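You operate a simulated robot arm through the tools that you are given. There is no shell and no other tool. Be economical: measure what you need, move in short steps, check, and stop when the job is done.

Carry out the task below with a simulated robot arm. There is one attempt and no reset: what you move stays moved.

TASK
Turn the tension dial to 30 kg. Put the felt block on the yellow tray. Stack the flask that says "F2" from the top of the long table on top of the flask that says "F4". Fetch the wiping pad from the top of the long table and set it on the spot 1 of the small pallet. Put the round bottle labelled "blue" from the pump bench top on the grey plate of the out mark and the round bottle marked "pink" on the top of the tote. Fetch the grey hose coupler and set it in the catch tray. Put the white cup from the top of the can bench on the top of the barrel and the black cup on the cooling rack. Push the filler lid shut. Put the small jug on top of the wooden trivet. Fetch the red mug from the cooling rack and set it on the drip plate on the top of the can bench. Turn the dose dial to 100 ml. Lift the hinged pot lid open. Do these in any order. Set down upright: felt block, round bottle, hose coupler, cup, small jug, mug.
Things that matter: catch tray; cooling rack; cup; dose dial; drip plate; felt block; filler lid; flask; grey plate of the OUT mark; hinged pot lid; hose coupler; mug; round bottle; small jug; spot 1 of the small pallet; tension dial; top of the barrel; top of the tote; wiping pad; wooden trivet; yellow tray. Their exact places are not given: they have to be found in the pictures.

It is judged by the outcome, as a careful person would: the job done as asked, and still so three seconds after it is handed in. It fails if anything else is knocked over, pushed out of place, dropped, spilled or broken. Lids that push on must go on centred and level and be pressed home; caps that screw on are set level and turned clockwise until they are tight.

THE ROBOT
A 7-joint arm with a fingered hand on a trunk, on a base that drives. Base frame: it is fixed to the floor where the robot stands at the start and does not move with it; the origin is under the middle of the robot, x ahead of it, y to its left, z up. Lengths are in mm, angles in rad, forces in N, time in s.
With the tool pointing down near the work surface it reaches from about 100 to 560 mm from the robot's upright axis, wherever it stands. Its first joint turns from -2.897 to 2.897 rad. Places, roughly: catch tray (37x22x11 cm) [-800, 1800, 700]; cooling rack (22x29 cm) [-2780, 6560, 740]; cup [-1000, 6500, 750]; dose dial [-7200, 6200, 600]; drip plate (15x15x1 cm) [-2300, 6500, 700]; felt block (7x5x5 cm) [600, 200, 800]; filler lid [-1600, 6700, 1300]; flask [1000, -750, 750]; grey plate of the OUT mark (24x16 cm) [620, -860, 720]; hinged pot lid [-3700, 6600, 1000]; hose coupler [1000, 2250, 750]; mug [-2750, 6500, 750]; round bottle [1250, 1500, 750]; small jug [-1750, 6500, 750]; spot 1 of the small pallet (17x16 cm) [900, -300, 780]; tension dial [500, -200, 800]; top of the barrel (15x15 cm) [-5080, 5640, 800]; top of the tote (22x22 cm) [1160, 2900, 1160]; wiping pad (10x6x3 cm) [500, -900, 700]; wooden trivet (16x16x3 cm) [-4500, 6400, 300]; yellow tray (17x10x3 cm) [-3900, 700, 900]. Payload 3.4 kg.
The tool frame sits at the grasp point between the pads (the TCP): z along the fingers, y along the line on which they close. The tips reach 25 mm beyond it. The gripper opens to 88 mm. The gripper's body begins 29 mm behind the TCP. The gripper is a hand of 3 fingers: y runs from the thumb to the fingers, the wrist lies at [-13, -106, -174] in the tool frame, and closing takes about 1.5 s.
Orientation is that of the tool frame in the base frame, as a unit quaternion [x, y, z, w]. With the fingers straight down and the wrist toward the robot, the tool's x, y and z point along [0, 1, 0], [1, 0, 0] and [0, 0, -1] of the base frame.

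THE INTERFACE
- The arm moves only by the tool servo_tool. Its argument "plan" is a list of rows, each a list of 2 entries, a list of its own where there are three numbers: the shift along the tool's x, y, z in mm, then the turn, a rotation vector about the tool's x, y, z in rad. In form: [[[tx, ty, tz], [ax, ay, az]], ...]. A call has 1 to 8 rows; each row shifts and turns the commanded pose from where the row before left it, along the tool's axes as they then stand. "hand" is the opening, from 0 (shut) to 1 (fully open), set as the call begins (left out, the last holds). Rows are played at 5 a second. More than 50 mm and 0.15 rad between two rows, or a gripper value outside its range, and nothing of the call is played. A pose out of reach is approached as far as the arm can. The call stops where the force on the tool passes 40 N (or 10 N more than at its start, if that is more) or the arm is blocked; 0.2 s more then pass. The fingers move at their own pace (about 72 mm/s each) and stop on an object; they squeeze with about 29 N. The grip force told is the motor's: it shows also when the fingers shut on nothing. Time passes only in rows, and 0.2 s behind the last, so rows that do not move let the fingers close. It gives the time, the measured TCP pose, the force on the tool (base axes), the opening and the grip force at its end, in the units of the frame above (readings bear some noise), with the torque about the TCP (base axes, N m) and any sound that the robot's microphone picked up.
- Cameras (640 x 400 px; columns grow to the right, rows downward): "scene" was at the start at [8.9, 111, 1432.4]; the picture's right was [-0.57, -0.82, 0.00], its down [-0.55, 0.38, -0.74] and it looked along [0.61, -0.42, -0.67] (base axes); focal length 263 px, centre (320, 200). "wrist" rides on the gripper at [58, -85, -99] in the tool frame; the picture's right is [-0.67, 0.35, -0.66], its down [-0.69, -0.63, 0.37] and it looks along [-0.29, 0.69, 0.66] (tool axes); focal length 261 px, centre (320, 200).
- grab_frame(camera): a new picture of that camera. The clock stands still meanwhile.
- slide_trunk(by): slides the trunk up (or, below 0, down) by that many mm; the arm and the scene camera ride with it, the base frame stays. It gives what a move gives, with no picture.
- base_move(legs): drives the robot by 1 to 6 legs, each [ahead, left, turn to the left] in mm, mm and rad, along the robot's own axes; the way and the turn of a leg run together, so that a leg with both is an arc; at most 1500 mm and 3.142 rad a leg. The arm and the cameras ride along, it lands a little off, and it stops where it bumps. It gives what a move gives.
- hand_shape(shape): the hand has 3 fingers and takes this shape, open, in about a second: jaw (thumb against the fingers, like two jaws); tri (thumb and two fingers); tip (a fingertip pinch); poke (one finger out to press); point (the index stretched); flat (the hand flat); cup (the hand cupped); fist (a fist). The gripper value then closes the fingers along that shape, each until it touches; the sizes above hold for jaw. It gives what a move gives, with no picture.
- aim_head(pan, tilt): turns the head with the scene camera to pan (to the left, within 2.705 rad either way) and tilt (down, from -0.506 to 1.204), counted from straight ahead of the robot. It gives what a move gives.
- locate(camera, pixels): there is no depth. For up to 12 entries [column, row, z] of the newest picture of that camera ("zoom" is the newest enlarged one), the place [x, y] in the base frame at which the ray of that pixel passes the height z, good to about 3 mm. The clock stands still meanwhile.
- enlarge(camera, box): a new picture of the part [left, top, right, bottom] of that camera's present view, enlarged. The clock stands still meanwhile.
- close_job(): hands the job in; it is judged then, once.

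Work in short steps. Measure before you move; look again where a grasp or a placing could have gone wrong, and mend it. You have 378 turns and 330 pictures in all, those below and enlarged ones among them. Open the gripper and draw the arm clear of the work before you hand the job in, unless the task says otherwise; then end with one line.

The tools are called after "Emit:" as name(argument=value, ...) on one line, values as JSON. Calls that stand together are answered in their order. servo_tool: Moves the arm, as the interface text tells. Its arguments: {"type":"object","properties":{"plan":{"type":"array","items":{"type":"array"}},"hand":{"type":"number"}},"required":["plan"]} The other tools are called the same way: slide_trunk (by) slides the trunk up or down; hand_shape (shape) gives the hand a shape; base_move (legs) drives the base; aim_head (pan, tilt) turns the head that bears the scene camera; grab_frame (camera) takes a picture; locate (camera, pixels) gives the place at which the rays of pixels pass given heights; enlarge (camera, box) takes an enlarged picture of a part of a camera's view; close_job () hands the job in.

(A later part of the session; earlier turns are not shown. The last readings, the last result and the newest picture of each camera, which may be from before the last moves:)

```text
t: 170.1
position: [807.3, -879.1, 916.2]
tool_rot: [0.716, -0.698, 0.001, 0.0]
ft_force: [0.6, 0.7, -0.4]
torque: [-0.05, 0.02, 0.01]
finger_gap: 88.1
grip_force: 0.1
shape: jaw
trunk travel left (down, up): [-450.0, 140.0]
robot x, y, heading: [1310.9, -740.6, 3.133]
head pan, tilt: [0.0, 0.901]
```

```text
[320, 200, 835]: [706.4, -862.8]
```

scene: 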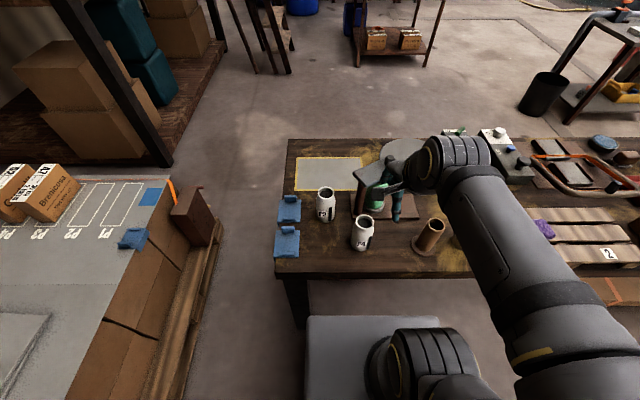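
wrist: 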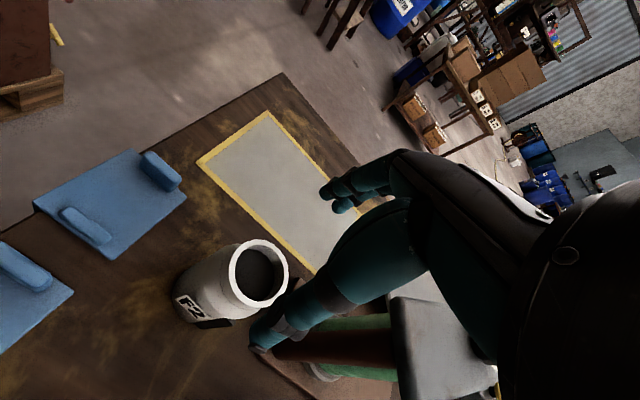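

Emit:
locate(camera="wrist", pixels=[[259, 273, 835], [237, 290, 835], [281, 256, 835]])

Emit:
servo_tool(plan=[[[0, -2, 35], [0, 0, 0]], [[0, 0, 25], [0, 0, 0]], [[0, 0, 10], [0, 0, 0]], [[0, 0, 0], [0, 0, 0]]])

Emit:
grab_frame(camera="wrist")

Emit:
enlarge(camera="scene", box=[280, 120, 400, 240])

```text
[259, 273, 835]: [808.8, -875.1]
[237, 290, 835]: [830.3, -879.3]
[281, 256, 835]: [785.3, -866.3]
```

```text
t: 171.1
position: [810.4, -878.3, 845.8]
tool_rot: [0.716, -0.698, 0.0, 0.0]
ft_force: [-0.6, 0.0, 0.1]
torque: [0.02, -0.01, -0.01]
finger_gap: 88.1
grip_force: 0.0
shape: jaw
trunk travel left (down, up): [-450.0, 140.0]
robot x, y, heading: [1311.4, -737.6, 3.133]
head pan, tilt: [0.0, 0.901]
```

```text
261 pictures are left
```

wrist: 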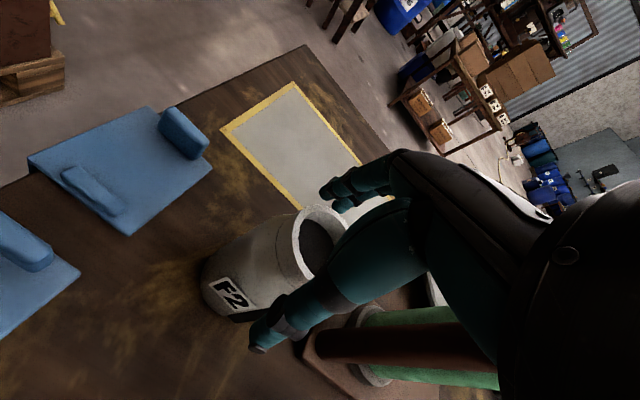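

```text
3.33 times, centred on (340, 180) of scene
```

zoom: 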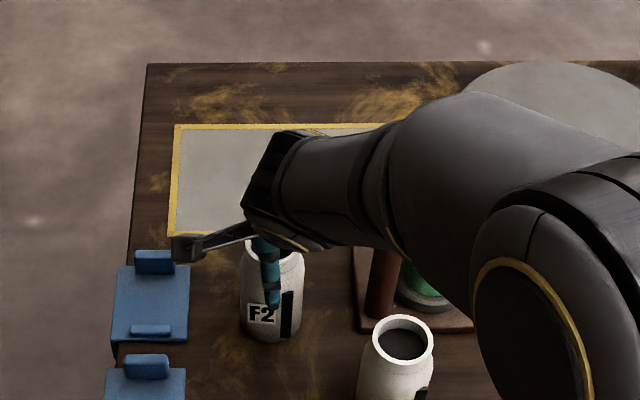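

Fingers straddle the neck. Close gently at this height.

Emit:
servo_tool(plan=[[[0, 0, 0], [0, 0, 0]], [[0, 0, 0], [0, 0, 0]], [[0, 0, 0], [0, 0, 0]], [[0, 0, 0], [0, 0, 0]], [[0, 0, 0], [0, 0, 0]], [[0, 0, 0], [0, 0, 0]], [[0, 0, 0], [0, 0, 0]], [[0, 0, 0], [0, 0, 0]]], hand=0)

Emit:
grab_frame(camera="wrist")

```text
t: 172.9
position: [810.6, -878.6, 846.7]
tool_rot: [0.717, -0.697, 0.0, 0.0]
ft_force: [-0.6, 0.0, 5.1]
torque: [0.0, 0.17, 0.04]
finger_gap: 42.1
grip_force: 29.2
shape: jaw
trunk travel left (down, up): [-450.0, 140.0]
robot x, y, heading: [1310.1, -738.5, 3.135]
head pan, tilt: [0.0, 0.901]
```

```text
259 pictures are left
```

wrist: 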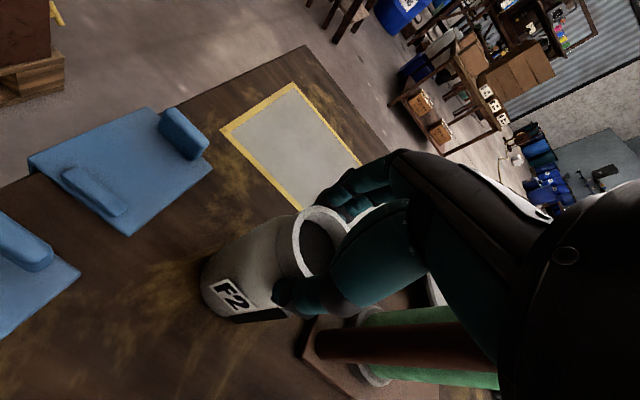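

Gripped at 42 mm on the neck. Lift to ~1040.

Emit:
servo_tool(plan=[[[0, 0, -10], [0, 0, 0]], [[0, 0, -30], [0, 0, 0]], [[0, 0, -40], [0, 0, 0]], [[0, 0, -40], [0, 0, 0]], [[0, 0, -40], [0, 0, 0]], [[0, 0, -35], [0, 0, 0]], [[0, 0, 0], [0, 0, 0]]])

Emit:
grab_frame(camera="wrist")

Emit:
grab_frame(camera="scene")

```text
t: 174.5
position: [811.1, -879.4, 1041.4]
tool_rot: [0.716, -0.698, 0.001, -0.001]
ft_force: [-0.2, -0.3, 0.0]
torque: [-0.03, 0.03, -0.03]
finger_gap: 40.3
grip_force: 29.1
shape: jaw
trunk travel left (down, up): [-450.0, 140.0]
robot x, y, heading: [1310.4, -738.8, 3.136]
head pan, tilt: [0.0, 0.901]
```

```text
258 pictures are left
```

wrist: 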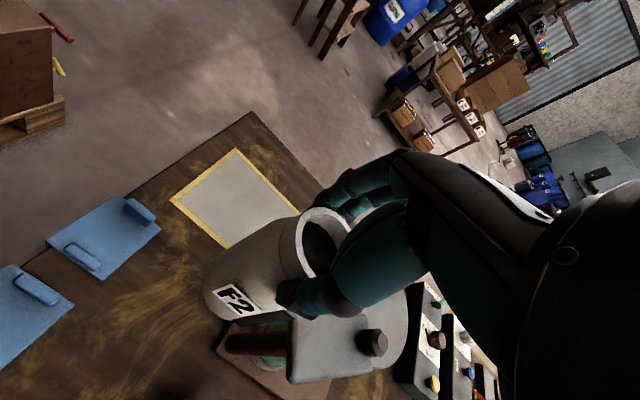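

```text
257 pictures are left
```

scene: 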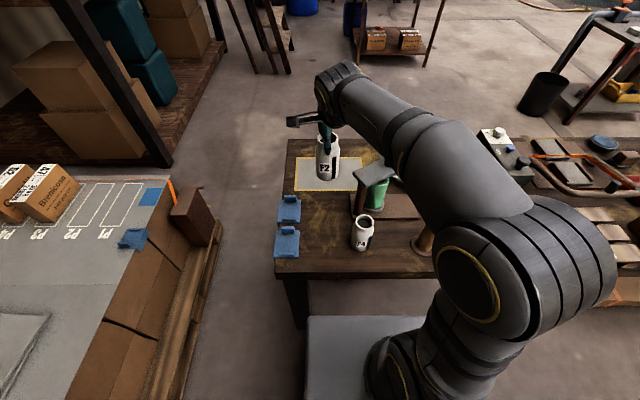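

F2 hangs upright. Move over F4 at height.

Emit:
servo_tool(plan=[[[-33, -35, 0], [0, 0, 0]], [[-34, -35, 0], [0, 0, 0]], [[-34, -35, 0], [0, 0, 0]], [[0, 0, 30], [0, 0, 0]], [[0, 0, 20], [0, 0, 0]], [[0, 0, 0], [0, 0, 0]]])

Emit:
enlarge(camera="scene", box=[300, 150, 420, 270])

Emit:
grab_frame(camera="wrist")

```text
t: 175.9
position: [910.4, -773.3, 989.4]
tool_rot: [0.716, -0.698, 0.0, -0.001]
ft_force: [0.0, 1.0, -0.3]
torque: [0.0, -0.01, -0.03]
finger_gap: 40.3
grip_force: 29.0
shape: jaw
trunk travel left (down, up): [-450.0, 140.0]
robot x, y, heading: [1308.2, -740.6, 3.132]
head pan, tilt: [0.0, 0.901]
```

```text
3.33 times, centred on (360, 210) of scene
```

zoom: 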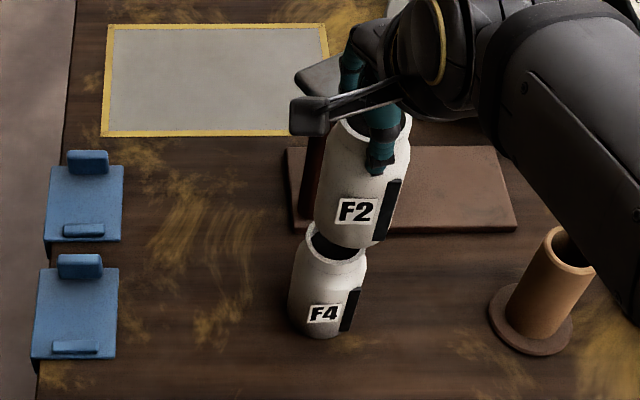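

```text
255 pictures are left
```

wrist: 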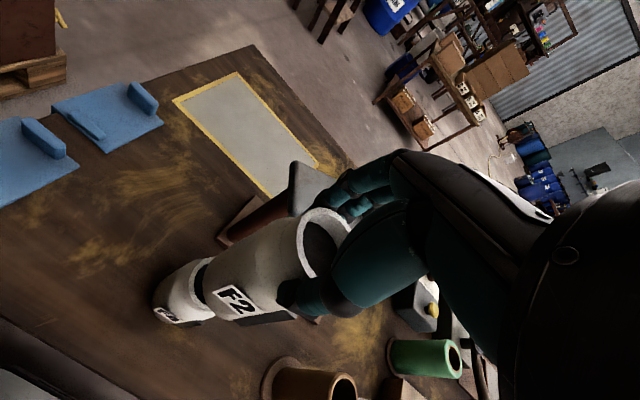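

Emit:
locate(camera="zoom", pixels=[[306, 235, 833], [367, 250, 833], [290, 300, 770], [361, 300, 770], [315, 215, 885], [386, 222, 885], [322, 337, 725], [350, 247, 876]])

Emit:
locate(camera="wrist", pixels=[[206, 258, 835], [207, 320, 835], [195, 290, 835]])

Emit:
enlarge(camera="wrist", box=[130, 200, 370, 350])

```text
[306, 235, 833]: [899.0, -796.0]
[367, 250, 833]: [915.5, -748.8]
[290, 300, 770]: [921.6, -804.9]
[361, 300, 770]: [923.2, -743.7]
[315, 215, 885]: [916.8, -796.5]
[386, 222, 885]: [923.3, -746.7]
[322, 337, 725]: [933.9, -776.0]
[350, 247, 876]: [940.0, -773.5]
```

```text
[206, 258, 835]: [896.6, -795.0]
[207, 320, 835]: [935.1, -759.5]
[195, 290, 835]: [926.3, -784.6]
```

```text
2.67 times, centred on (250, 275) of wrist
```

zoom: 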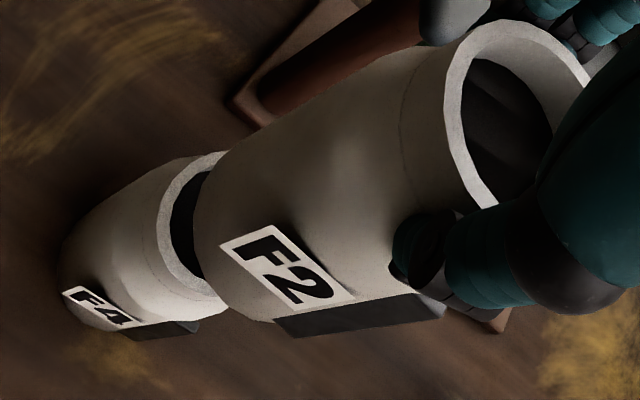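

y is aligned within 2 mm, x within ~2 mm. Apply a small correction and lower.

Emit:
servo_tool(plan=[[[2, 1.5, 0], [0, 0, 0]], [[0, 0, 12], [0, 0, 0]], [[0, 0, 8], [0, 0, 0]], [[0, 0, 0], [0, 0, 0]]])

Emit:
enlarge(camera="scene", box=[310, 170, 400, 260])

Emit:
enlarge(camera="wrist", box=[130, 200, 370, 350])

```text
t: 176.9
position: [911.8, -776.2, 969.3]
tool_rot: [0.716, -0.698, 0.0, -0.001]
ft_force: [-0.3, -0.6, -0.5]
torque: [-0.03, 0.0, -0.04]
finger_gap: 39.9
grip_force: 29.8
shape: jaw
trunk travel left (down, up): [-450.0, 140.0]
robot x, y, heading: [1310.2, -738.9, 3.134]
head pan, tilt: [0.0, 0.901]
```

```text
4.44 times, centred on (355, 215) of scene
```

zoom: 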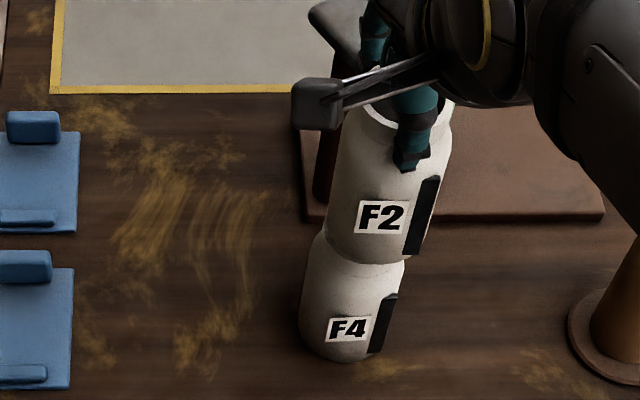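

```text
2.67 times, centred on (250, 275) of wrist
```

zoom: 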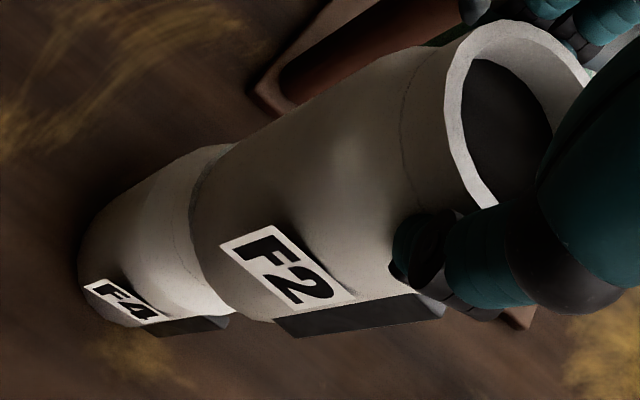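

Alignment looks good. Lower in small steps to contact.

Emit:
servo_tool(plan=[[[0, 0, 4], [0, 0, 0]], [[0, 0, 3], [0, 0, 0]], [[0, 0, 2], [0, 0, 0]], [[0, 0, 0], [0, 0, 0]]])

```text
t: 177.9
position: [911.2, -776.3, 961.4]
tool_rot: [0.716, -0.698, -0.001, 0.002]
ft_force: [1.3, -0.1, 21.5]
torque: [-0.11, 0.45, -0.01]
finger_gap: 40.2
grip_force: 28.9
shape: jaw
trunk travel left (down, up): [-450.0, 140.0]
robot x, y, heading: [1310.9, -743.2, 3.133]
head pan, tilt: [0.0, 0.901]
```

Contact. Back off slightly and re-read torque.

Emit:
servo_tool(plan=[[[0, 0, -1.2], [0, 0, 0]], [[0, 0, 0], [0, 0, 0]]])

Emit:
enlarge(camera="scene", box=[310, 170, 400, 260])

Emit:
enlarge(camera="wrist", box=[130, 200, 370, 350])

```text
t: 178.5
position: [913.3, -775.8, 963.0]
tool_rot: [0.717, -0.698, 0.0, 0.001]
ft_force: [-2.4, -1.2, 21.7]
torque: [-0.15, 0.65, 0.05]
finger_gap: 39.9
grip_force: 29.0
shape: jaw
trunk travel left (down, up): [-450.0, 140.0]
robot x, y, heading: [1306.6, -740.5, 3.131]
head pan, tilt: [0.0, 0.901]
```

```text
4.44 times, centred on (355, 215) of scene
```

zoom: 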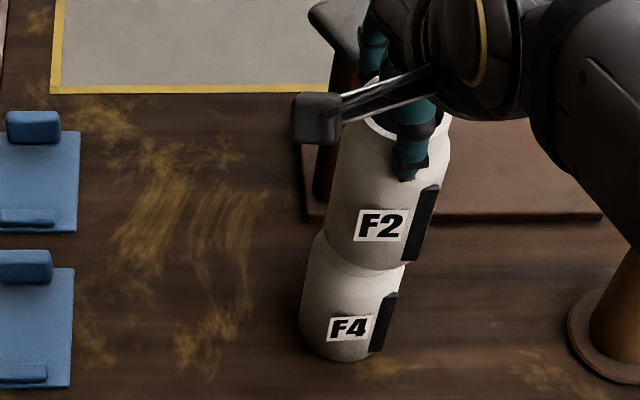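

```text
2.67 times, centred on (250, 275) of wrist
```

zoom: 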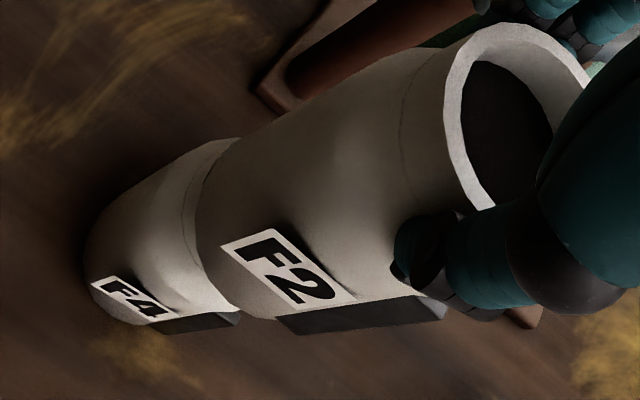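

Emit:
enlarge(camera="scene", box=[335, 195, 390, 255])

```text
6.67 times, centred on (362, 225) of scene
```

zoom: 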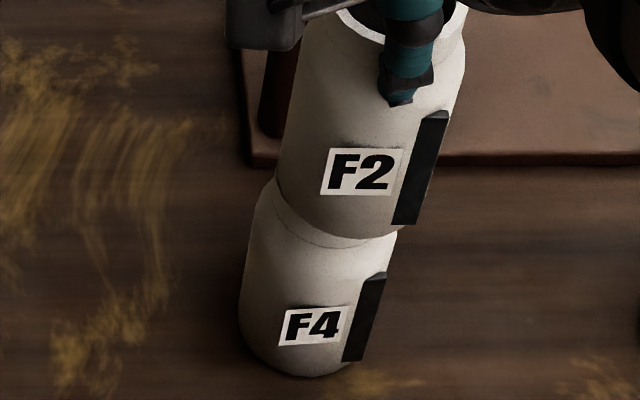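

Emit:
locate(camera="zoom", pixels=[[340, 238, 838], [295, 377, 725], [277, 192, 838], [403, 222, 838], [240, 310, 765], [362, 335, 765], [465, 60, 900], [290, 110, 900]])

```text
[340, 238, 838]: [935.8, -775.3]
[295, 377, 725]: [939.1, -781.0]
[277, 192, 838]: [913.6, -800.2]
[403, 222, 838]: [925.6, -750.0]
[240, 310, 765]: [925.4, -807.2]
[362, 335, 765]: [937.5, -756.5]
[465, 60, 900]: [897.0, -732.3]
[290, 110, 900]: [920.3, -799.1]
```

Within a few mm of concentric. Relieve the force further before releasing.

Emit:
servo_tool(plan=[[[0, 0, -1.5], [0, 0, 0]], [[0, 0, 0], [0, 0, 0]], [[0, 0, 0], [0, 0, 0]]])

```text
t: 179.3
position: [913.4, -774.8, 963.6]
tool_rot: [0.716, -0.698, 0.002, -0.001]
ft_force: [-1.7, -0.9, 7.9]
torque: [-0.12, 0.43, 0.03]
finger_gap: 39.9
grip_force: 29.1
shape: jaw
trunk travel left (down, up): [-450.0, 140.0]
robot x, y, heading: [1312.3, -739.6, 3.135]
head pan, tilt: [0.0, 0.901]
```

Release gently (opening partially first).

Emit:
servo_tool(plan=[[[0, 0, 0], [0, 0, 0]], [[0, 0, 0], [0, 0, 0]], [[0, 0, 0], [0, 0, 0]]], hand=0.6)

Emit:
grab_frame(camera="wrist")

Emit:
enlarge(camera="scene", box=[310, 170, 400, 260])

```text
t: 180.1
position: [912.1, -775.8, 963.9]
tool_rot: [0.716, -0.698, 0.001, -0.001]
ft_force: [-0.6, -0.1, -0.1]
torque: [0.0, 0.01, 0.0]
finger_gap: 52.3
grip_force: 0.0
shape: jaw
trunk travel left (down, up): [-450.0, 140.0]
robot x, y, heading: [1307.4, -740.9, 3.13]
head pan, tilt: [0.0, 0.901]
```

```text
248 pictures are left
```

wrist: 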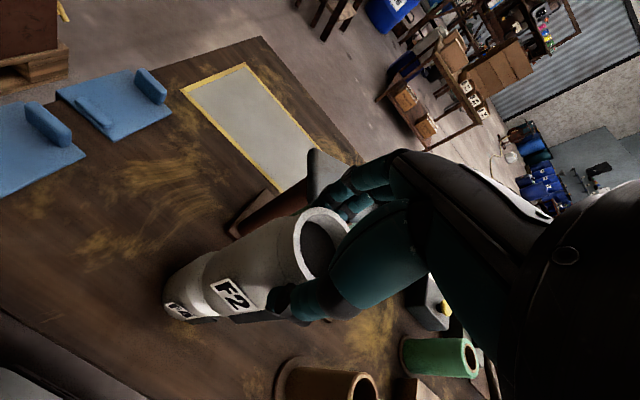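

```text
4.44 times, centred on (355, 215) of scene
```

zoom: 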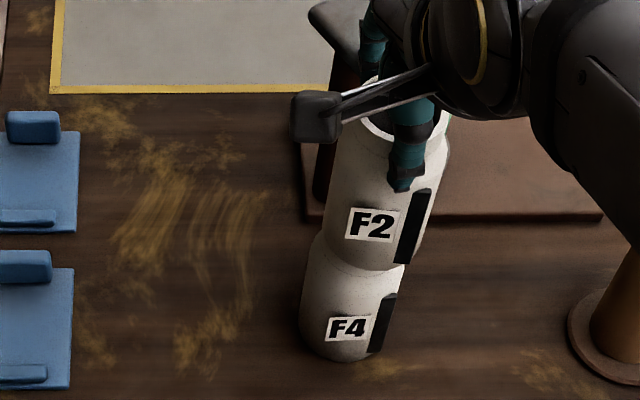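

Stands. Open fully and rise straight up, then view the stack.

Emit:
servo_tool(plan=[[[0, 0, 0], [0, 0, 0]], [[0, 0, 0], [0, 0, 0]], [[0, 0, -20], [0, 0, 0]], [[0, 0, -40], [0, 0, 0]], [[0, 0, -40], [0, 0, 0]], [[0, 0, -40], [0, 0, 0]]], hand=1)

Emit:
grab_frame(camera="wrist")

Emit:
enlarge(camera="scene", box=[310, 150, 410, 260])

```text
t: 181.5
position: [911.8, -775.1, 1104.9]
tool_rot: [0.716, -0.698, 0.0, -0.001]
ft_force: [-0.5, -0.4, -1.1]
torque: [0.01, 0.0, 0.02]
finger_gap: 87.7
grip_force: 0.0
shape: jaw
trunk travel left (down, up): [-450.0, 140.0]
robot x, y, heading: [1309.5, -741.9, 3.134]
head pan, tilt: [0.0, 0.901]
```

```text
246 pictures are left
```

wrist: 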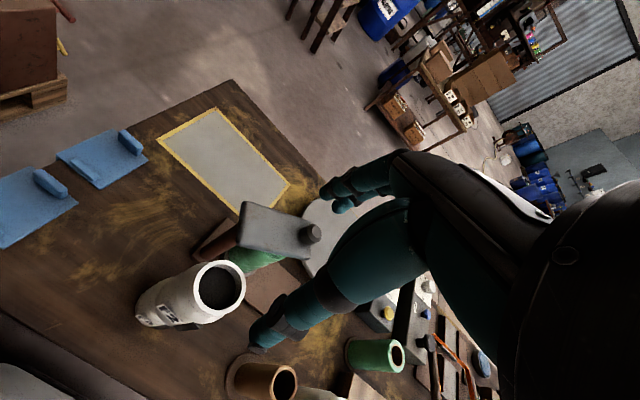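

```text
3.64 times, centred on (360, 205) of scene
```

zoom: 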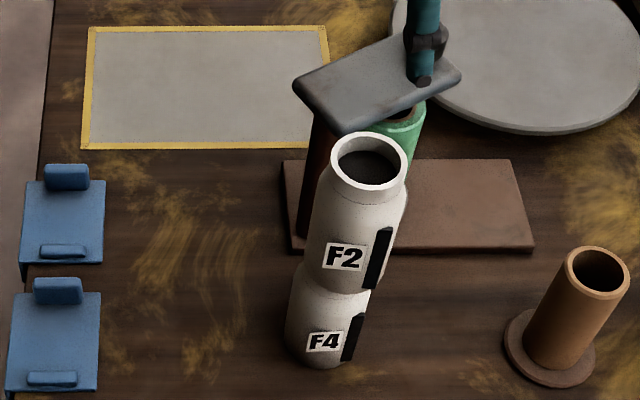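

Stack is good. Drive back around the tote to the near side, in stages.

Emit:
base_move(legs=[[-420, 0, 0.008], [0, -1000, 0], [0, -630, 0], [-980, 0, 0], [0, -1400, 0]])

Emit:
aim_head(pan=-1.57, tilt=0.5)

Emit:
grab_frame(camera="scene")

```text
t: 203.2
position: [2324.9, 2186.8, 1104.8]
tool_rot: [0.732, -0.682, 0.0, -0.001]
ft_force: [-0.8, 0.9, -0.6]
torque: [-0.03, -0.04, -0.02]
finger_gap: 87.4
grip_force: 0.0
shape: jaw
trunk travel left (down, up): [-450.0, 140.0]
robot x, y, heading: [2720.8, 2238.6, -3.108]
head pan, tilt: [0.0, 0.901]
```

```text
t: 204.8
position: [2324.7, 2187.6, 1104.2]
tool_rot: [0.73, -0.683, 0.0, -0.001]
ft_force: [-0.3, 0.2, -0.1]
torque: [0.01, -0.01, 0.01]
finger_gap: 87.9
grip_force: 0.1
shape: jaw
trunk travel left (down, up): [-450.0, 140.0]
robot x, y, heading: [2723.4, 2243.0, -3.11]
head pan, tilt: [-1.571, 0.499]
```

```text
244 pictures are left
```

scene: 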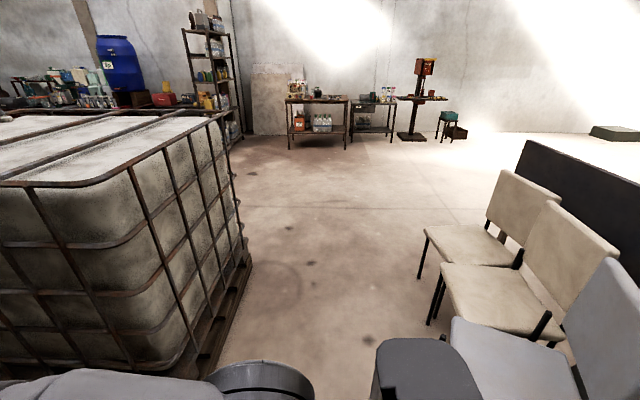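

Turn to face +y so the arm leads through the passage, then go round the tote.

Emit:
base_move(legs=[[0, 0, -1.6], [1320, 0, 0], [1300, 0, 0], [0, 1400, 0], [0, 1400, 0]])

```text
t: 234.3
position: [-23.6, 5355.5, 1105.2]
tool_rot: [0.002, 1.0, -0.001, 0.0]
ft_force: [0.0, 0.6, 0.5]
torque: [0.03, 0.01, 0.0]
finger_gap: 87.7
grip_force: 0.1
shape: jaw
trunk travel left (down, up): [-450.0, 140.0]
robot x, y, heading: [-0.7, 4956.6, 1.529]
head pan, tilt: [-1.571, 0.499]
```

Now near the north area. Drive left toward the can bench (y≈6500) and look at it.

Emit:
base_move(legs=[[300, 1200, 0.042]])

Emit:
aim_head(pan=0.4, tilt=0.35)

Emit:
grab_frame(camera="scene")

Emit:
locate(camera="scene", pixels=[[320, 200, 0]])

```text
t: 236.9
position: [-332.4, 5443.2, 1104.9]
tool_rot: [-0.001, 1.0, -0.001, 0.0]
ft_force: [0.0, 0.4, 0.0]
torque: [0.0, 0.0, -0.03]
finger_gap: 87.7
grip_force: 0.0
shape: jaw
trunk travel left (down, up): [-450.0, 140.0]
robot x, y, heading: [-305.6, 5043.5, 1.536]
head pan, tilt: [-1.571, 0.499]
stopped in leg 1: the robot was blocked; the commanded pose is now the measured one
```

```text
t: 238.8
position: [-335.1, 5442.3, 1104.4]
tool_rot: [-0.001, 1.0, -0.001, 0.0]
ft_force: [0.1, 0.0, 0.7]
torque: [0.0, 0.03, -0.05]
finger_gap: 87.6
grip_force: 0.1
shape: jaw
trunk travel left (down, up): [-450.0, 140.0]
robot x, y, heading: [-306.6, 5045.6, 1.535]
head pan, tilt: [0.4, 0.351]
```

```text
243 pictures are left
```

scene: 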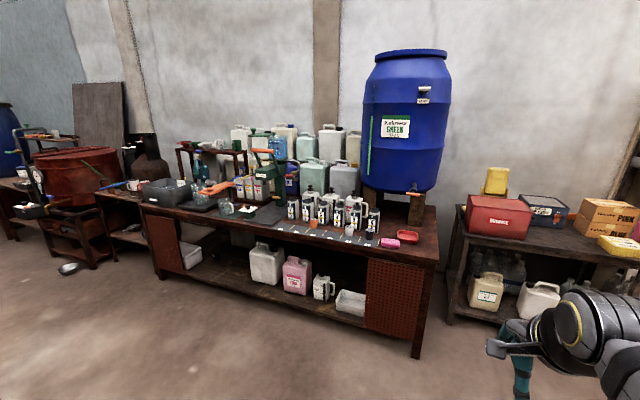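

```text
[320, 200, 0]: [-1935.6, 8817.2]
```

I was blocked on the left — probably the open carton. Look at it.

Emit:
aim_head(pan=1.5, tilt=0.95)

Emit:
grab_frame(camera="scene")

```text
t: 240.1
position: [-334.7, 5444.3, 1104.4]
tool_rot: [-0.001, 1.0, 0.0, 0.0]
ft_force: [1.0, 0.9, -0.3]
torque: [-0.01, 0.0, -0.01]
finger_gap: 87.8
grip_force: 0.0
shape: jaw
trunk travel left (down, up): [-450.0, 140.0]
robot x, y, heading: [-308.7, 5047.4, 1.534]
head pan, tilt: [1.499, 0.949]
```

```text
242 pictures are left
```

scene: 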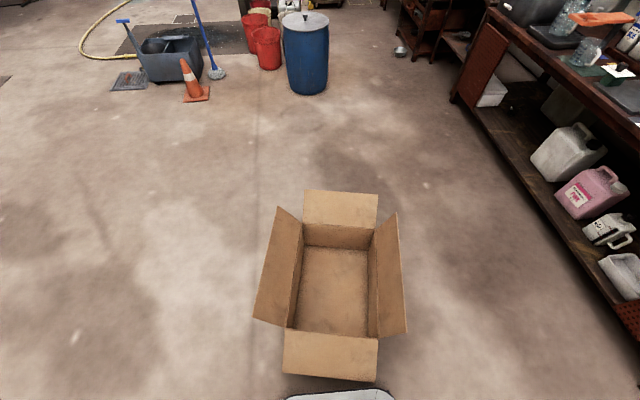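

Emit:
locate(camera="scene", pixels=[[288, 328, 0], [378, 338, 0], [304, 245, 0], [370, 250, 0], [330, 378, 250], [407, 330, 200], [378, 215, 200], [460, 100, 0], [640, 330, 0]])

```text
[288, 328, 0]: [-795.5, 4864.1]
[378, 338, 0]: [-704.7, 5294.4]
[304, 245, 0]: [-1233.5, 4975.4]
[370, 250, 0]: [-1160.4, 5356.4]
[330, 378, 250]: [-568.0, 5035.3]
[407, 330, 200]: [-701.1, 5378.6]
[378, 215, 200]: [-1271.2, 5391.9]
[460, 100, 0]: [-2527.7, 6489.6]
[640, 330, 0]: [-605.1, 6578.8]
```

Step off the carton and look at the bench front edge.

Emit:
base_move(legs=[[0, -80, 0.035]])

Emit:
aim_head(pan=0.6, tilt=0.5)

Emit:
grab_frame(camera="scene")

Emit:
locate(camera="scene", pixels=[[320, 200, 700], [400, 300, 0]])

```text
t: 241.2
position: [-270.0, 5440.6, 1103.8]
tool_rot: [-0.02, 1.0, -0.001, 0.0]
ft_force: [0.4, -0.5, -0.1]
torque: [-0.04, -0.02, 0.02]
finger_gap: 87.6
grip_force: 0.1
shape: jaw
trunk travel left (down, up): [-450.0, 140.0]
robot x, y, heading: [-229.1, 5041.7, 1.576]
head pan, tilt: [1.499, 0.949]
```

```text
t: 242.4
position: [-271.0, 5440.9, 1104.3]
tool_rot: [-0.02, 1.0, -0.001, 0.0]
ft_force: [0.4, 1.0, -0.6]
torque: [0.02, 0.0, -0.03]
finger_gap: 87.7
grip_force: 0.2
shape: jaw
trunk travel left (down, up): [-450.0, 140.0]
robot x, y, heading: [-230.1, 5041.1, 1.567]
head pan, tilt: [0.6, 0.499]
```

```text
241 pictures are left
```

scene: 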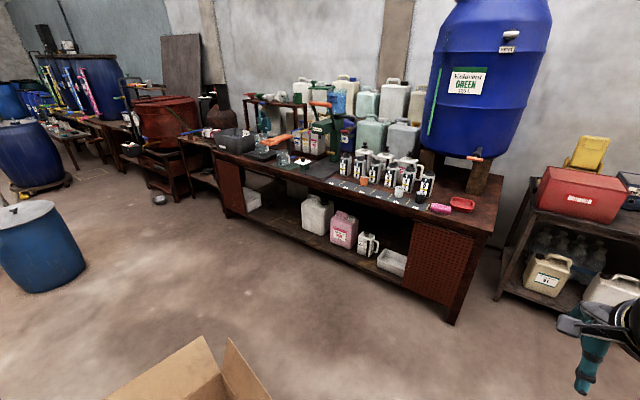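

```text
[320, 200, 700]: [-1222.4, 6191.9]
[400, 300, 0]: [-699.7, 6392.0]
```

Emit:
locate(camera="scene", pixels=[[490, 235, 740], [340, 196, 740], [215, 155, 740], [450, 325, 0], [228, 212, 0], [205, 338, 200], [232, 338, 200], [180, 150, 740], [60, 270, 0]])

Emit:
enlarge(camera="scene", box=[210, 90, 490, 250])

Emit:
enlarge(camera="scene", box=[0, 60, 280, 220])

```text
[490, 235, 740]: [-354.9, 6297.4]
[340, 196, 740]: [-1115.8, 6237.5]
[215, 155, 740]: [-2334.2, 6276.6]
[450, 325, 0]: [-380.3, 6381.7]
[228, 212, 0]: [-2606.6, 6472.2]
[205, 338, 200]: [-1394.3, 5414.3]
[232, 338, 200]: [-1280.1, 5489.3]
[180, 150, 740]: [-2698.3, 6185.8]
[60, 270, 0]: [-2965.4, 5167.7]
```

```text
2.29 times, centred on (350, 170) of scene
```

zoom: 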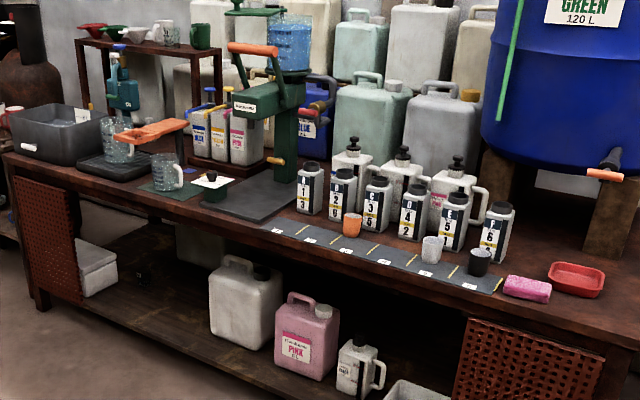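

```text
2.29 times, centred on (140, 140) of scene
```

zoom: 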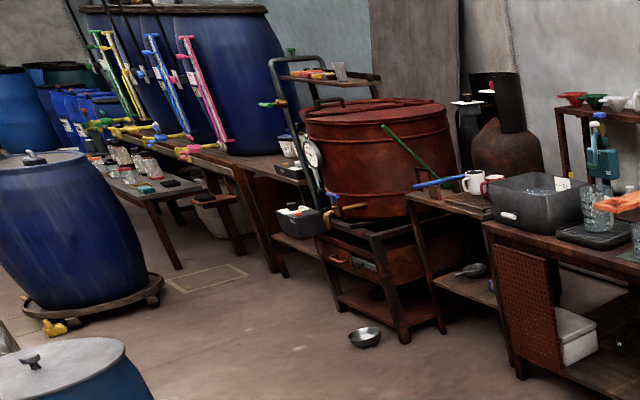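

Bench front is y≈6250. Approach: ahead to y≈5880 then left to x≈-900, passing between carton and bench.

Emit:
base_move(legs=[[835, 0, 0], [0, 670, 0]])

Emit:
aim_head(pan=0.15, tilt=0.75)

Emit:
grab_frame(camera="scene")

Emit:
grab_frame(camera="wrist")

```text
t: 250.1
position: [-927.8, 6279.0, 1104.8]
tool_rot: [-0.009, 1.0, -0.001, 0.0]
ft_force: [0.5, -0.2, 0.5]
torque: [0.01, 0.05, 0.01]
finger_gap: 87.5
grip_force: 0.1
shape: jaw
trunk travel left (down, up): [-450.0, 140.0]
robot x, y, heading: [-890.8, 5882.2, 1.555]
head pan, tilt: [0.6, 0.499]
```

```text
t: 251.0
position: [-925.7, 6279.3, 1105.0]
tool_rot: [-0.009, 1.0, 0.0, 0.0]
ft_force: [-1.2, 0.4, 0.1]
torque: [0.04, 0.01, 0.02]
finger_gap: 87.7
grip_force: 0.1
shape: jaw
trunk travel left (down, up): [-450.0, 140.0]
robot x, y, heading: [-893.9, 5877.3, 1.552]
head pan, tilt: [0.15, 0.75]
```

```text
238 pictures are left
```

scene: 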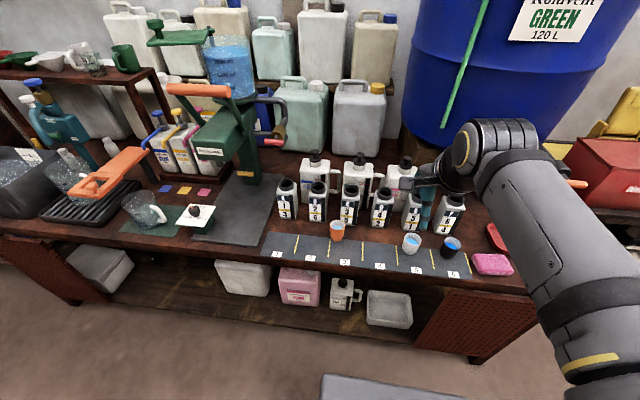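

```text
237 pictures are left
```

wrist: 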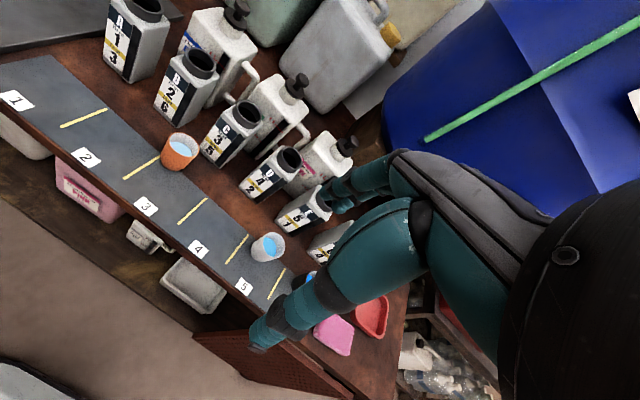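

Cups hold liquid, so careful. Enlarge cups, the filler and the jug.

Emit:
enlarge(camera="scene", box=[310, 170, 530, 300])

Emit:
locate(camera="zoom", pixels=[[320, 200, 750]])

Emit:
enlarge(camera="scene", box=[0, 0, 310, 260])

```text
2.91 times, centred on (420, 235) of scene
```

zoom: 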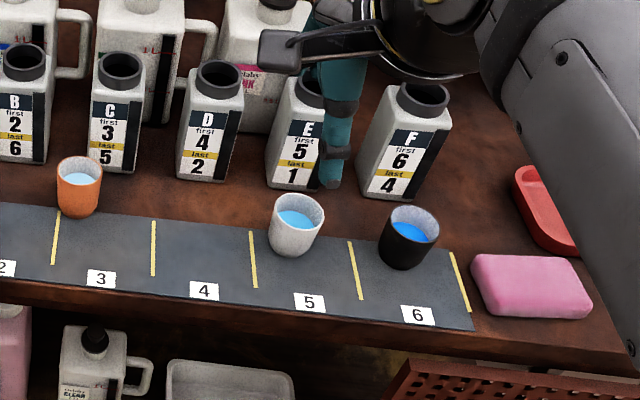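

```text
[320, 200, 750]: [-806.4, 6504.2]
```

```text
1.54 times, centred on (155, 130) of scene
```

zoom: 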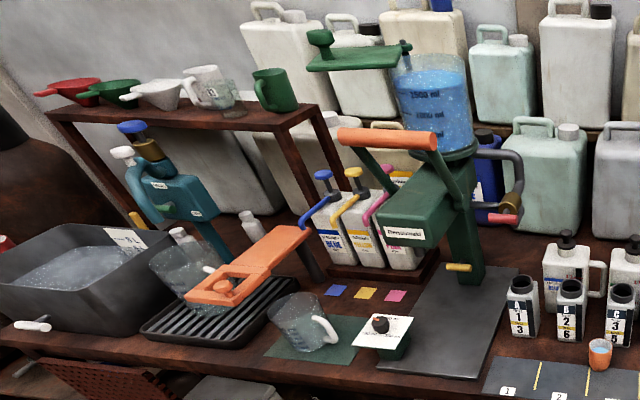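

Emit:
locate(camera="scene", pixels=[[411, 239, 760], [411, 239, 780], [411, 239, 800], [452, 242, 780], [402, 239, 780], [421, 239, 780], [411, 256, 720]])

Emit:
enlarge(camera="wrist", box=[200, 190, 380, 320])

Emit:
locate(camera="wrist", pixels=[[268, 244, 760], [268, 244, 780], [268, 244, 800]])

```text
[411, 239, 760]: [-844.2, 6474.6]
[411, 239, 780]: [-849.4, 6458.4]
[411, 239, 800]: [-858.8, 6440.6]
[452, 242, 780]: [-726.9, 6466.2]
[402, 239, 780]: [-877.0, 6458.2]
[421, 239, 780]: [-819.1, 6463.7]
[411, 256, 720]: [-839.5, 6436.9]
```

```text
3.08 times, centred on (290, 255) of wrist
```

zoom: 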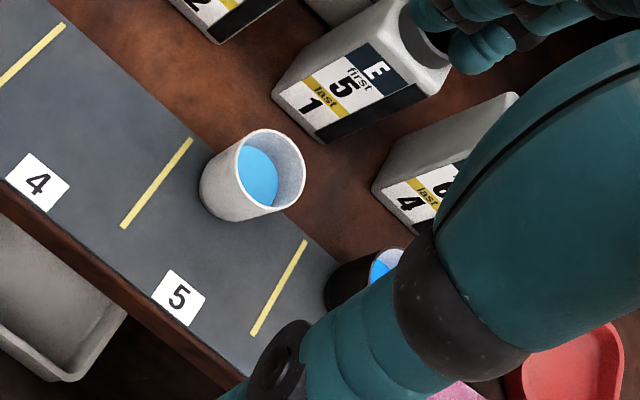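

```text
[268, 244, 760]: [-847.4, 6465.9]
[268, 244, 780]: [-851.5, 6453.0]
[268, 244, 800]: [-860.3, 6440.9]
```

Emit:
locate(camera="zoom", pixels=[[272, 170, 760], [272, 170, 780], [272, 170, 800], [250, 140, 785], [297, 202, 785], [225, 213, 720], [225, 213, 740], [157, 200, 720], [180, 297, 720]])

Emit:
enlarge(camera="scene", box=[380, 200, 480, 290])

Emit:
locate(camera="zoom", pixels=[[320, 200, 780]])

```text
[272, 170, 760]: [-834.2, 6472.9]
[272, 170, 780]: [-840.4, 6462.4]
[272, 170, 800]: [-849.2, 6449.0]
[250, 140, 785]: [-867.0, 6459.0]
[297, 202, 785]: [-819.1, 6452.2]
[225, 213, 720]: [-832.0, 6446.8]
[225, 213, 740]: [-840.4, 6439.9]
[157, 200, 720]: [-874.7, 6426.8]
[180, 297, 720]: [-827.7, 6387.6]
```

```text
4.44 times, centred on (430, 245) of scene
```

zoom: 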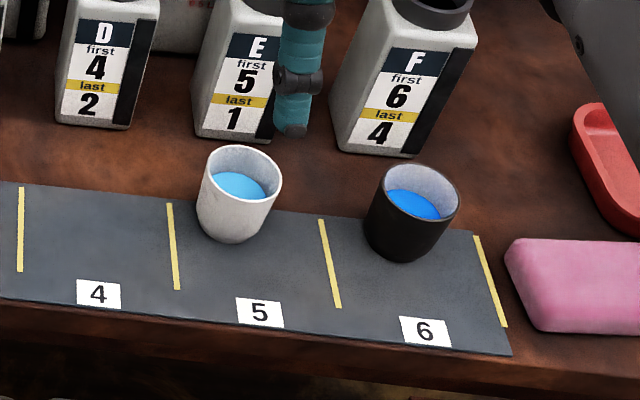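

```text
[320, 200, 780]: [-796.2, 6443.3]
```

Emit:
locate(camera="zoom", pixels=[[240, 177, 770], [240, 177, 785], [240, 177, 800], [199, 177, 785], [281, 177, 785], [420, 197, 770], [420, 197, 785], [420, 197, 800], [230, 242, 720], [400, 261, 720], [260, 312, 720], [425, 331, 720]])

```text
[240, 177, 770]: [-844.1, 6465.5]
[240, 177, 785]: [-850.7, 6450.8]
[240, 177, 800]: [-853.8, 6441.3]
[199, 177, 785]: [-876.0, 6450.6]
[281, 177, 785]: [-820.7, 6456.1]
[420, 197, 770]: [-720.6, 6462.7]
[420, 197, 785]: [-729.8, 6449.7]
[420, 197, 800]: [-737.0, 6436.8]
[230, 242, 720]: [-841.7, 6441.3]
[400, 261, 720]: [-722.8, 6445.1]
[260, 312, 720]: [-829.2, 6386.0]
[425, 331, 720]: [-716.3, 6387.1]
```

Emit:
locate(camera="zoom", pixels=[[198, 132, 720], [250, 143, 720], [335, 143, 720], [412, 158, 720], [430, 10, 850], [395, 25, 850]])

```text
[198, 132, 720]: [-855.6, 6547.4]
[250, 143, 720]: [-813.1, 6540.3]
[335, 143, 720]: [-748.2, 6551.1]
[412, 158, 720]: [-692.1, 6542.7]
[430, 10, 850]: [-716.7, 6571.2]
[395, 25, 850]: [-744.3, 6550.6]
```

Bottles behind are ≥75 mm away: ok. Reposition squarely for the black cup at (-721,6464).

Emit:
base_move(legs=[[38, -165, 0.016]])

Emit:
grab_frame(camera="wrist")

```text
t: 252.4
position: [-763.4, 6315.8, 1105.0]
tool_rot: [-0.017, 1.0, -0.001, 0.001]
ft_force: [-0.2, -0.1, -0.2]
torque: [-0.03, 0.0, -0.01]
finger_gap: 87.7
grip_force: 0.1
shape: jaw
trunk travel left (down, up): [-450.0, 140.0]
robot x, y, heading: [-727.9, 5917.0, 1.566]
head pan, tilt: [0.15, 0.75]
```

```text
232 pictures are left
```

wrist: 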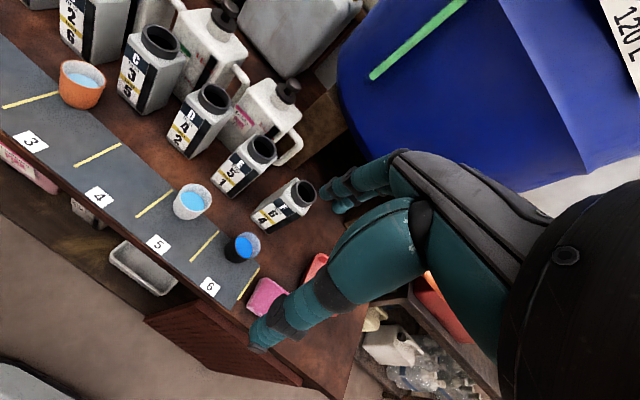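

Move above the black cup at z≈880.

Emit:
servo_tool(plan=[[[-12, 30, 20], [0, 0, 0]], [[-12, 30, 30], [0, 0, 0]], [[-12, 30, 35], [0, 0, 0]], [[-11, 30, 35], [0, 0, 0]], [[0, 27, 35], [0, 0, 0]], [[0, 0, 45], [0, 0, 0]], [[0, 0, 20], [0, 0, 0]]], hand=1)

Emit:
grab_frame(camera="wrist")

Emit:
grab_frame(camera="scene")

```text
t: 254.0
position: [-722.6, 6464.5, 883.9]
tool_rot: [-0.018, 1.0, -0.001, 0.0]
ft_force: [-0.5, -1.0, -0.4]
torque: [0.01, 0.0, -0.03]
finger_gap: 87.7
grip_force: 0.1
shape: jaw
trunk travel left (down, up): [-450.0, 140.0]
robot x, y, heading: [-725.2, 5919.1, 1.566]
head pan, tilt: [0.15, 0.75]
```

```text
231 pictures are left
```

wrist: 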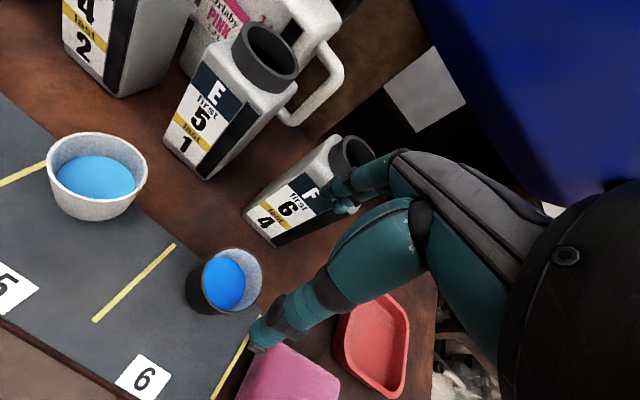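

```text
230 pictures are left
```

scene: 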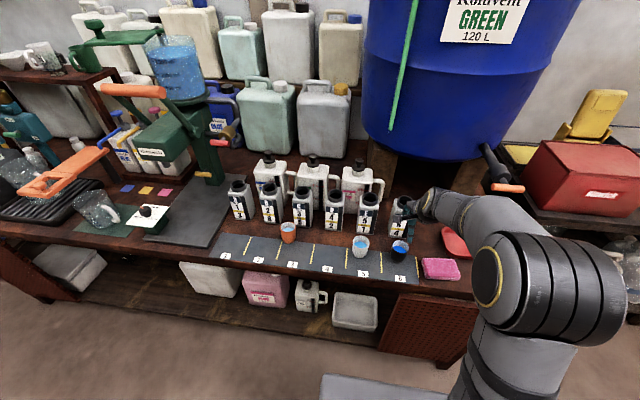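

Emit:
locate(camera="wrist", pixels=[[233, 280, 775], [231, 251, 775], [240, 311, 775], [262, 270, 775], [203, 285, 775], [190, 300, 720], [150, 200, 775]])

Emit:
enlarge(camera="wrist", box=[160, 220, 300, 340])

```text
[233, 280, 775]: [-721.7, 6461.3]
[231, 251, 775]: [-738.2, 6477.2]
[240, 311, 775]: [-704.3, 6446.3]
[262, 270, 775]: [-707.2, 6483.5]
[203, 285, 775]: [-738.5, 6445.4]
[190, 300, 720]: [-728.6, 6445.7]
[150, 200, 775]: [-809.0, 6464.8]
```

```text
3.33 times, centred on (230, 280) of wrist
```

zoom: 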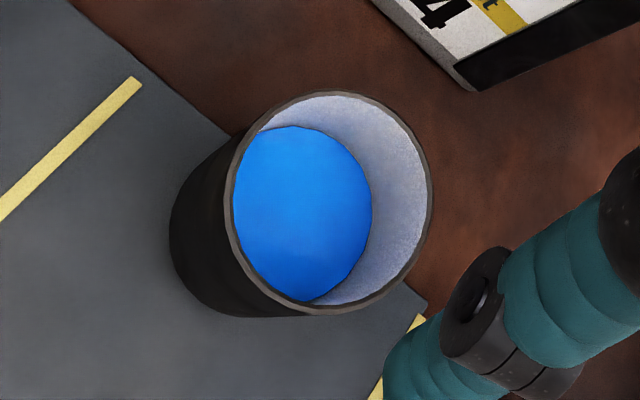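

Rim centre ≈(-722,6461). Descend to z≈760.

Emit:
servo_tool(plan=[[[0, -2, 40], [0, 0, 0]], [[0, 0, 40], [0, 0, 0]], [[0, 0, 30], [0, 0, 0]], [[0, 0, 13], [0, 0, 0]], [[0, 0, 0], [0, 0, 0]]])

Emit:
enlarge(camera="scene", box=[340, 180, 480, 290])

Emit:
grab_frame(camera="wrist")

```text
t: 255.2
position: [-723.8, 6460.3, 762.2]
tool_rot: [-0.018, 1.0, 0.0, 0.0]
ft_force: [-1.0, 0.6, -0.7]
torque: [0.01, 0.01, 0.02]
finger_gap: 88.0
grip_force: 0.1
shape: jaw
trunk travel left (down, up): [-450.0, 140.0]
robot x, y, heading: [-724.1, 5918.1, 1.569]
head pan, tilt: [0.15, 0.75]
```

```text
3.64 times, centred on (410, 235) of scene
```

zoom: 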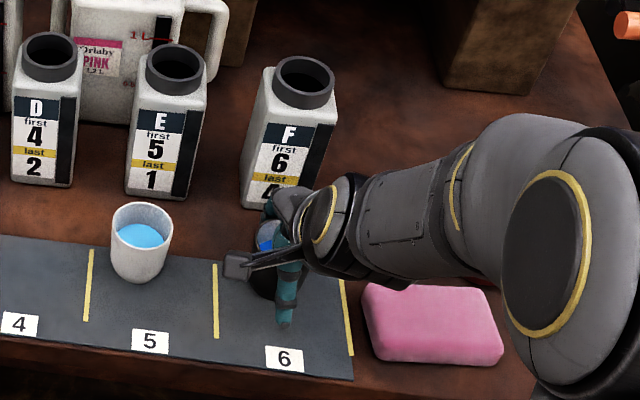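

```text
227 pictures are left
```

wrist: 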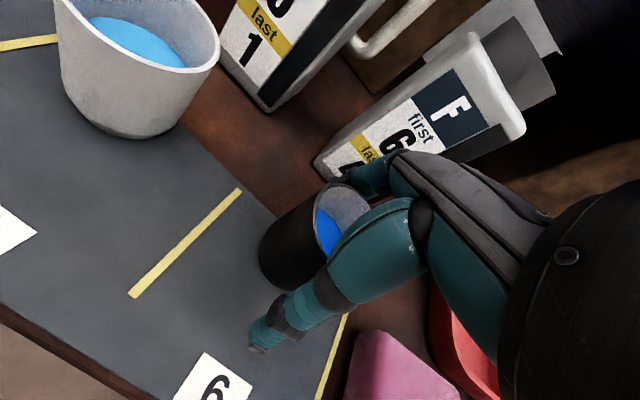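

Straddled well. Close and lift gently.

Emit:
servo_tool(plan=[[[0, 0, 0], [0, 0, 0]], [[0, 0, 0], [0, 0, 0]], [[0, 0, 0], [0, 0, 0]], [[0, 0, 0], [0, 0, 0]], [[0, 0, 0], [0, 0, 0]], [[0, 0, 0], [0, 0, 0]], [[0, 0, 0], [0, 0, 0]], [[0, 0, 0], [0, 0, 0]]], hand=0)

Emit:
servo_tool(plan=[[[0, 0, -4], [0, 0, 0]], [[0, 0, -10], [0, 0, 0]], [[0, 0, -18], [0, 0, 0]], [[0, 0, -24], [0, 0, 0]], [[0, 0, -24], [0, 0, 0]], [[0, 0, -24], [0, 0, 0]], [[0, 0, -18], [0, 0, 0]], [[0, 0, -8], [0, 0, 0]]])

Emit:
grab_frame(camera="wrist")

```text
t: 257.0
position: [-722.9, 6459.8, 760.7]
tool_rot: [-0.017, 1.0, -0.001, 0.0]
ft_force: [0.2, -1.0, -0.3]
torque: [-0.02, 0.02, 0.0]
finger_gap: 35.5
grip_force: 28.8
shape: jaw
trunk travel left (down, up): [-450.0, 140.0]
robot x, y, heading: [-725.1, 5915.3, 1.573]
head pan, tilt: [0.15, 0.75]
```

```text
t: 258.8
position: [-721.8, 6461.7, 891.0]
tool_rot: [-0.017, 1.0, -0.002, 0.0]
ft_force: [0.1, -0.1, -1.2]
torque: [0.0, 0.0, -0.01]
finger_gap: 35.5
grip_force: 29.1
shape: jaw
trunk travel left (down, up): [-450.0, 140.0]
robot x, y, heading: [-721.0, 5916.5, 1.569]
head pan, tilt: [0.15, 0.75]
```

```text
226 pictures are left
```

wrist: 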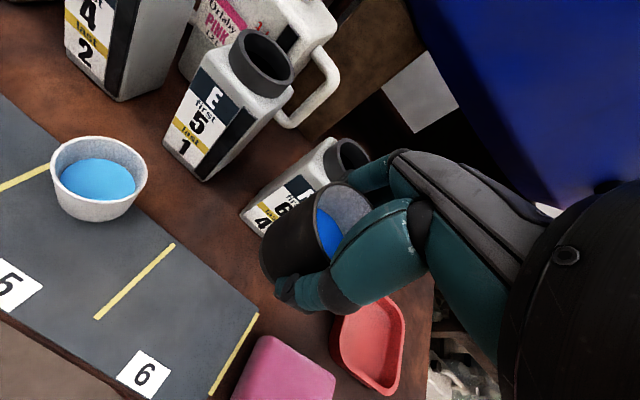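

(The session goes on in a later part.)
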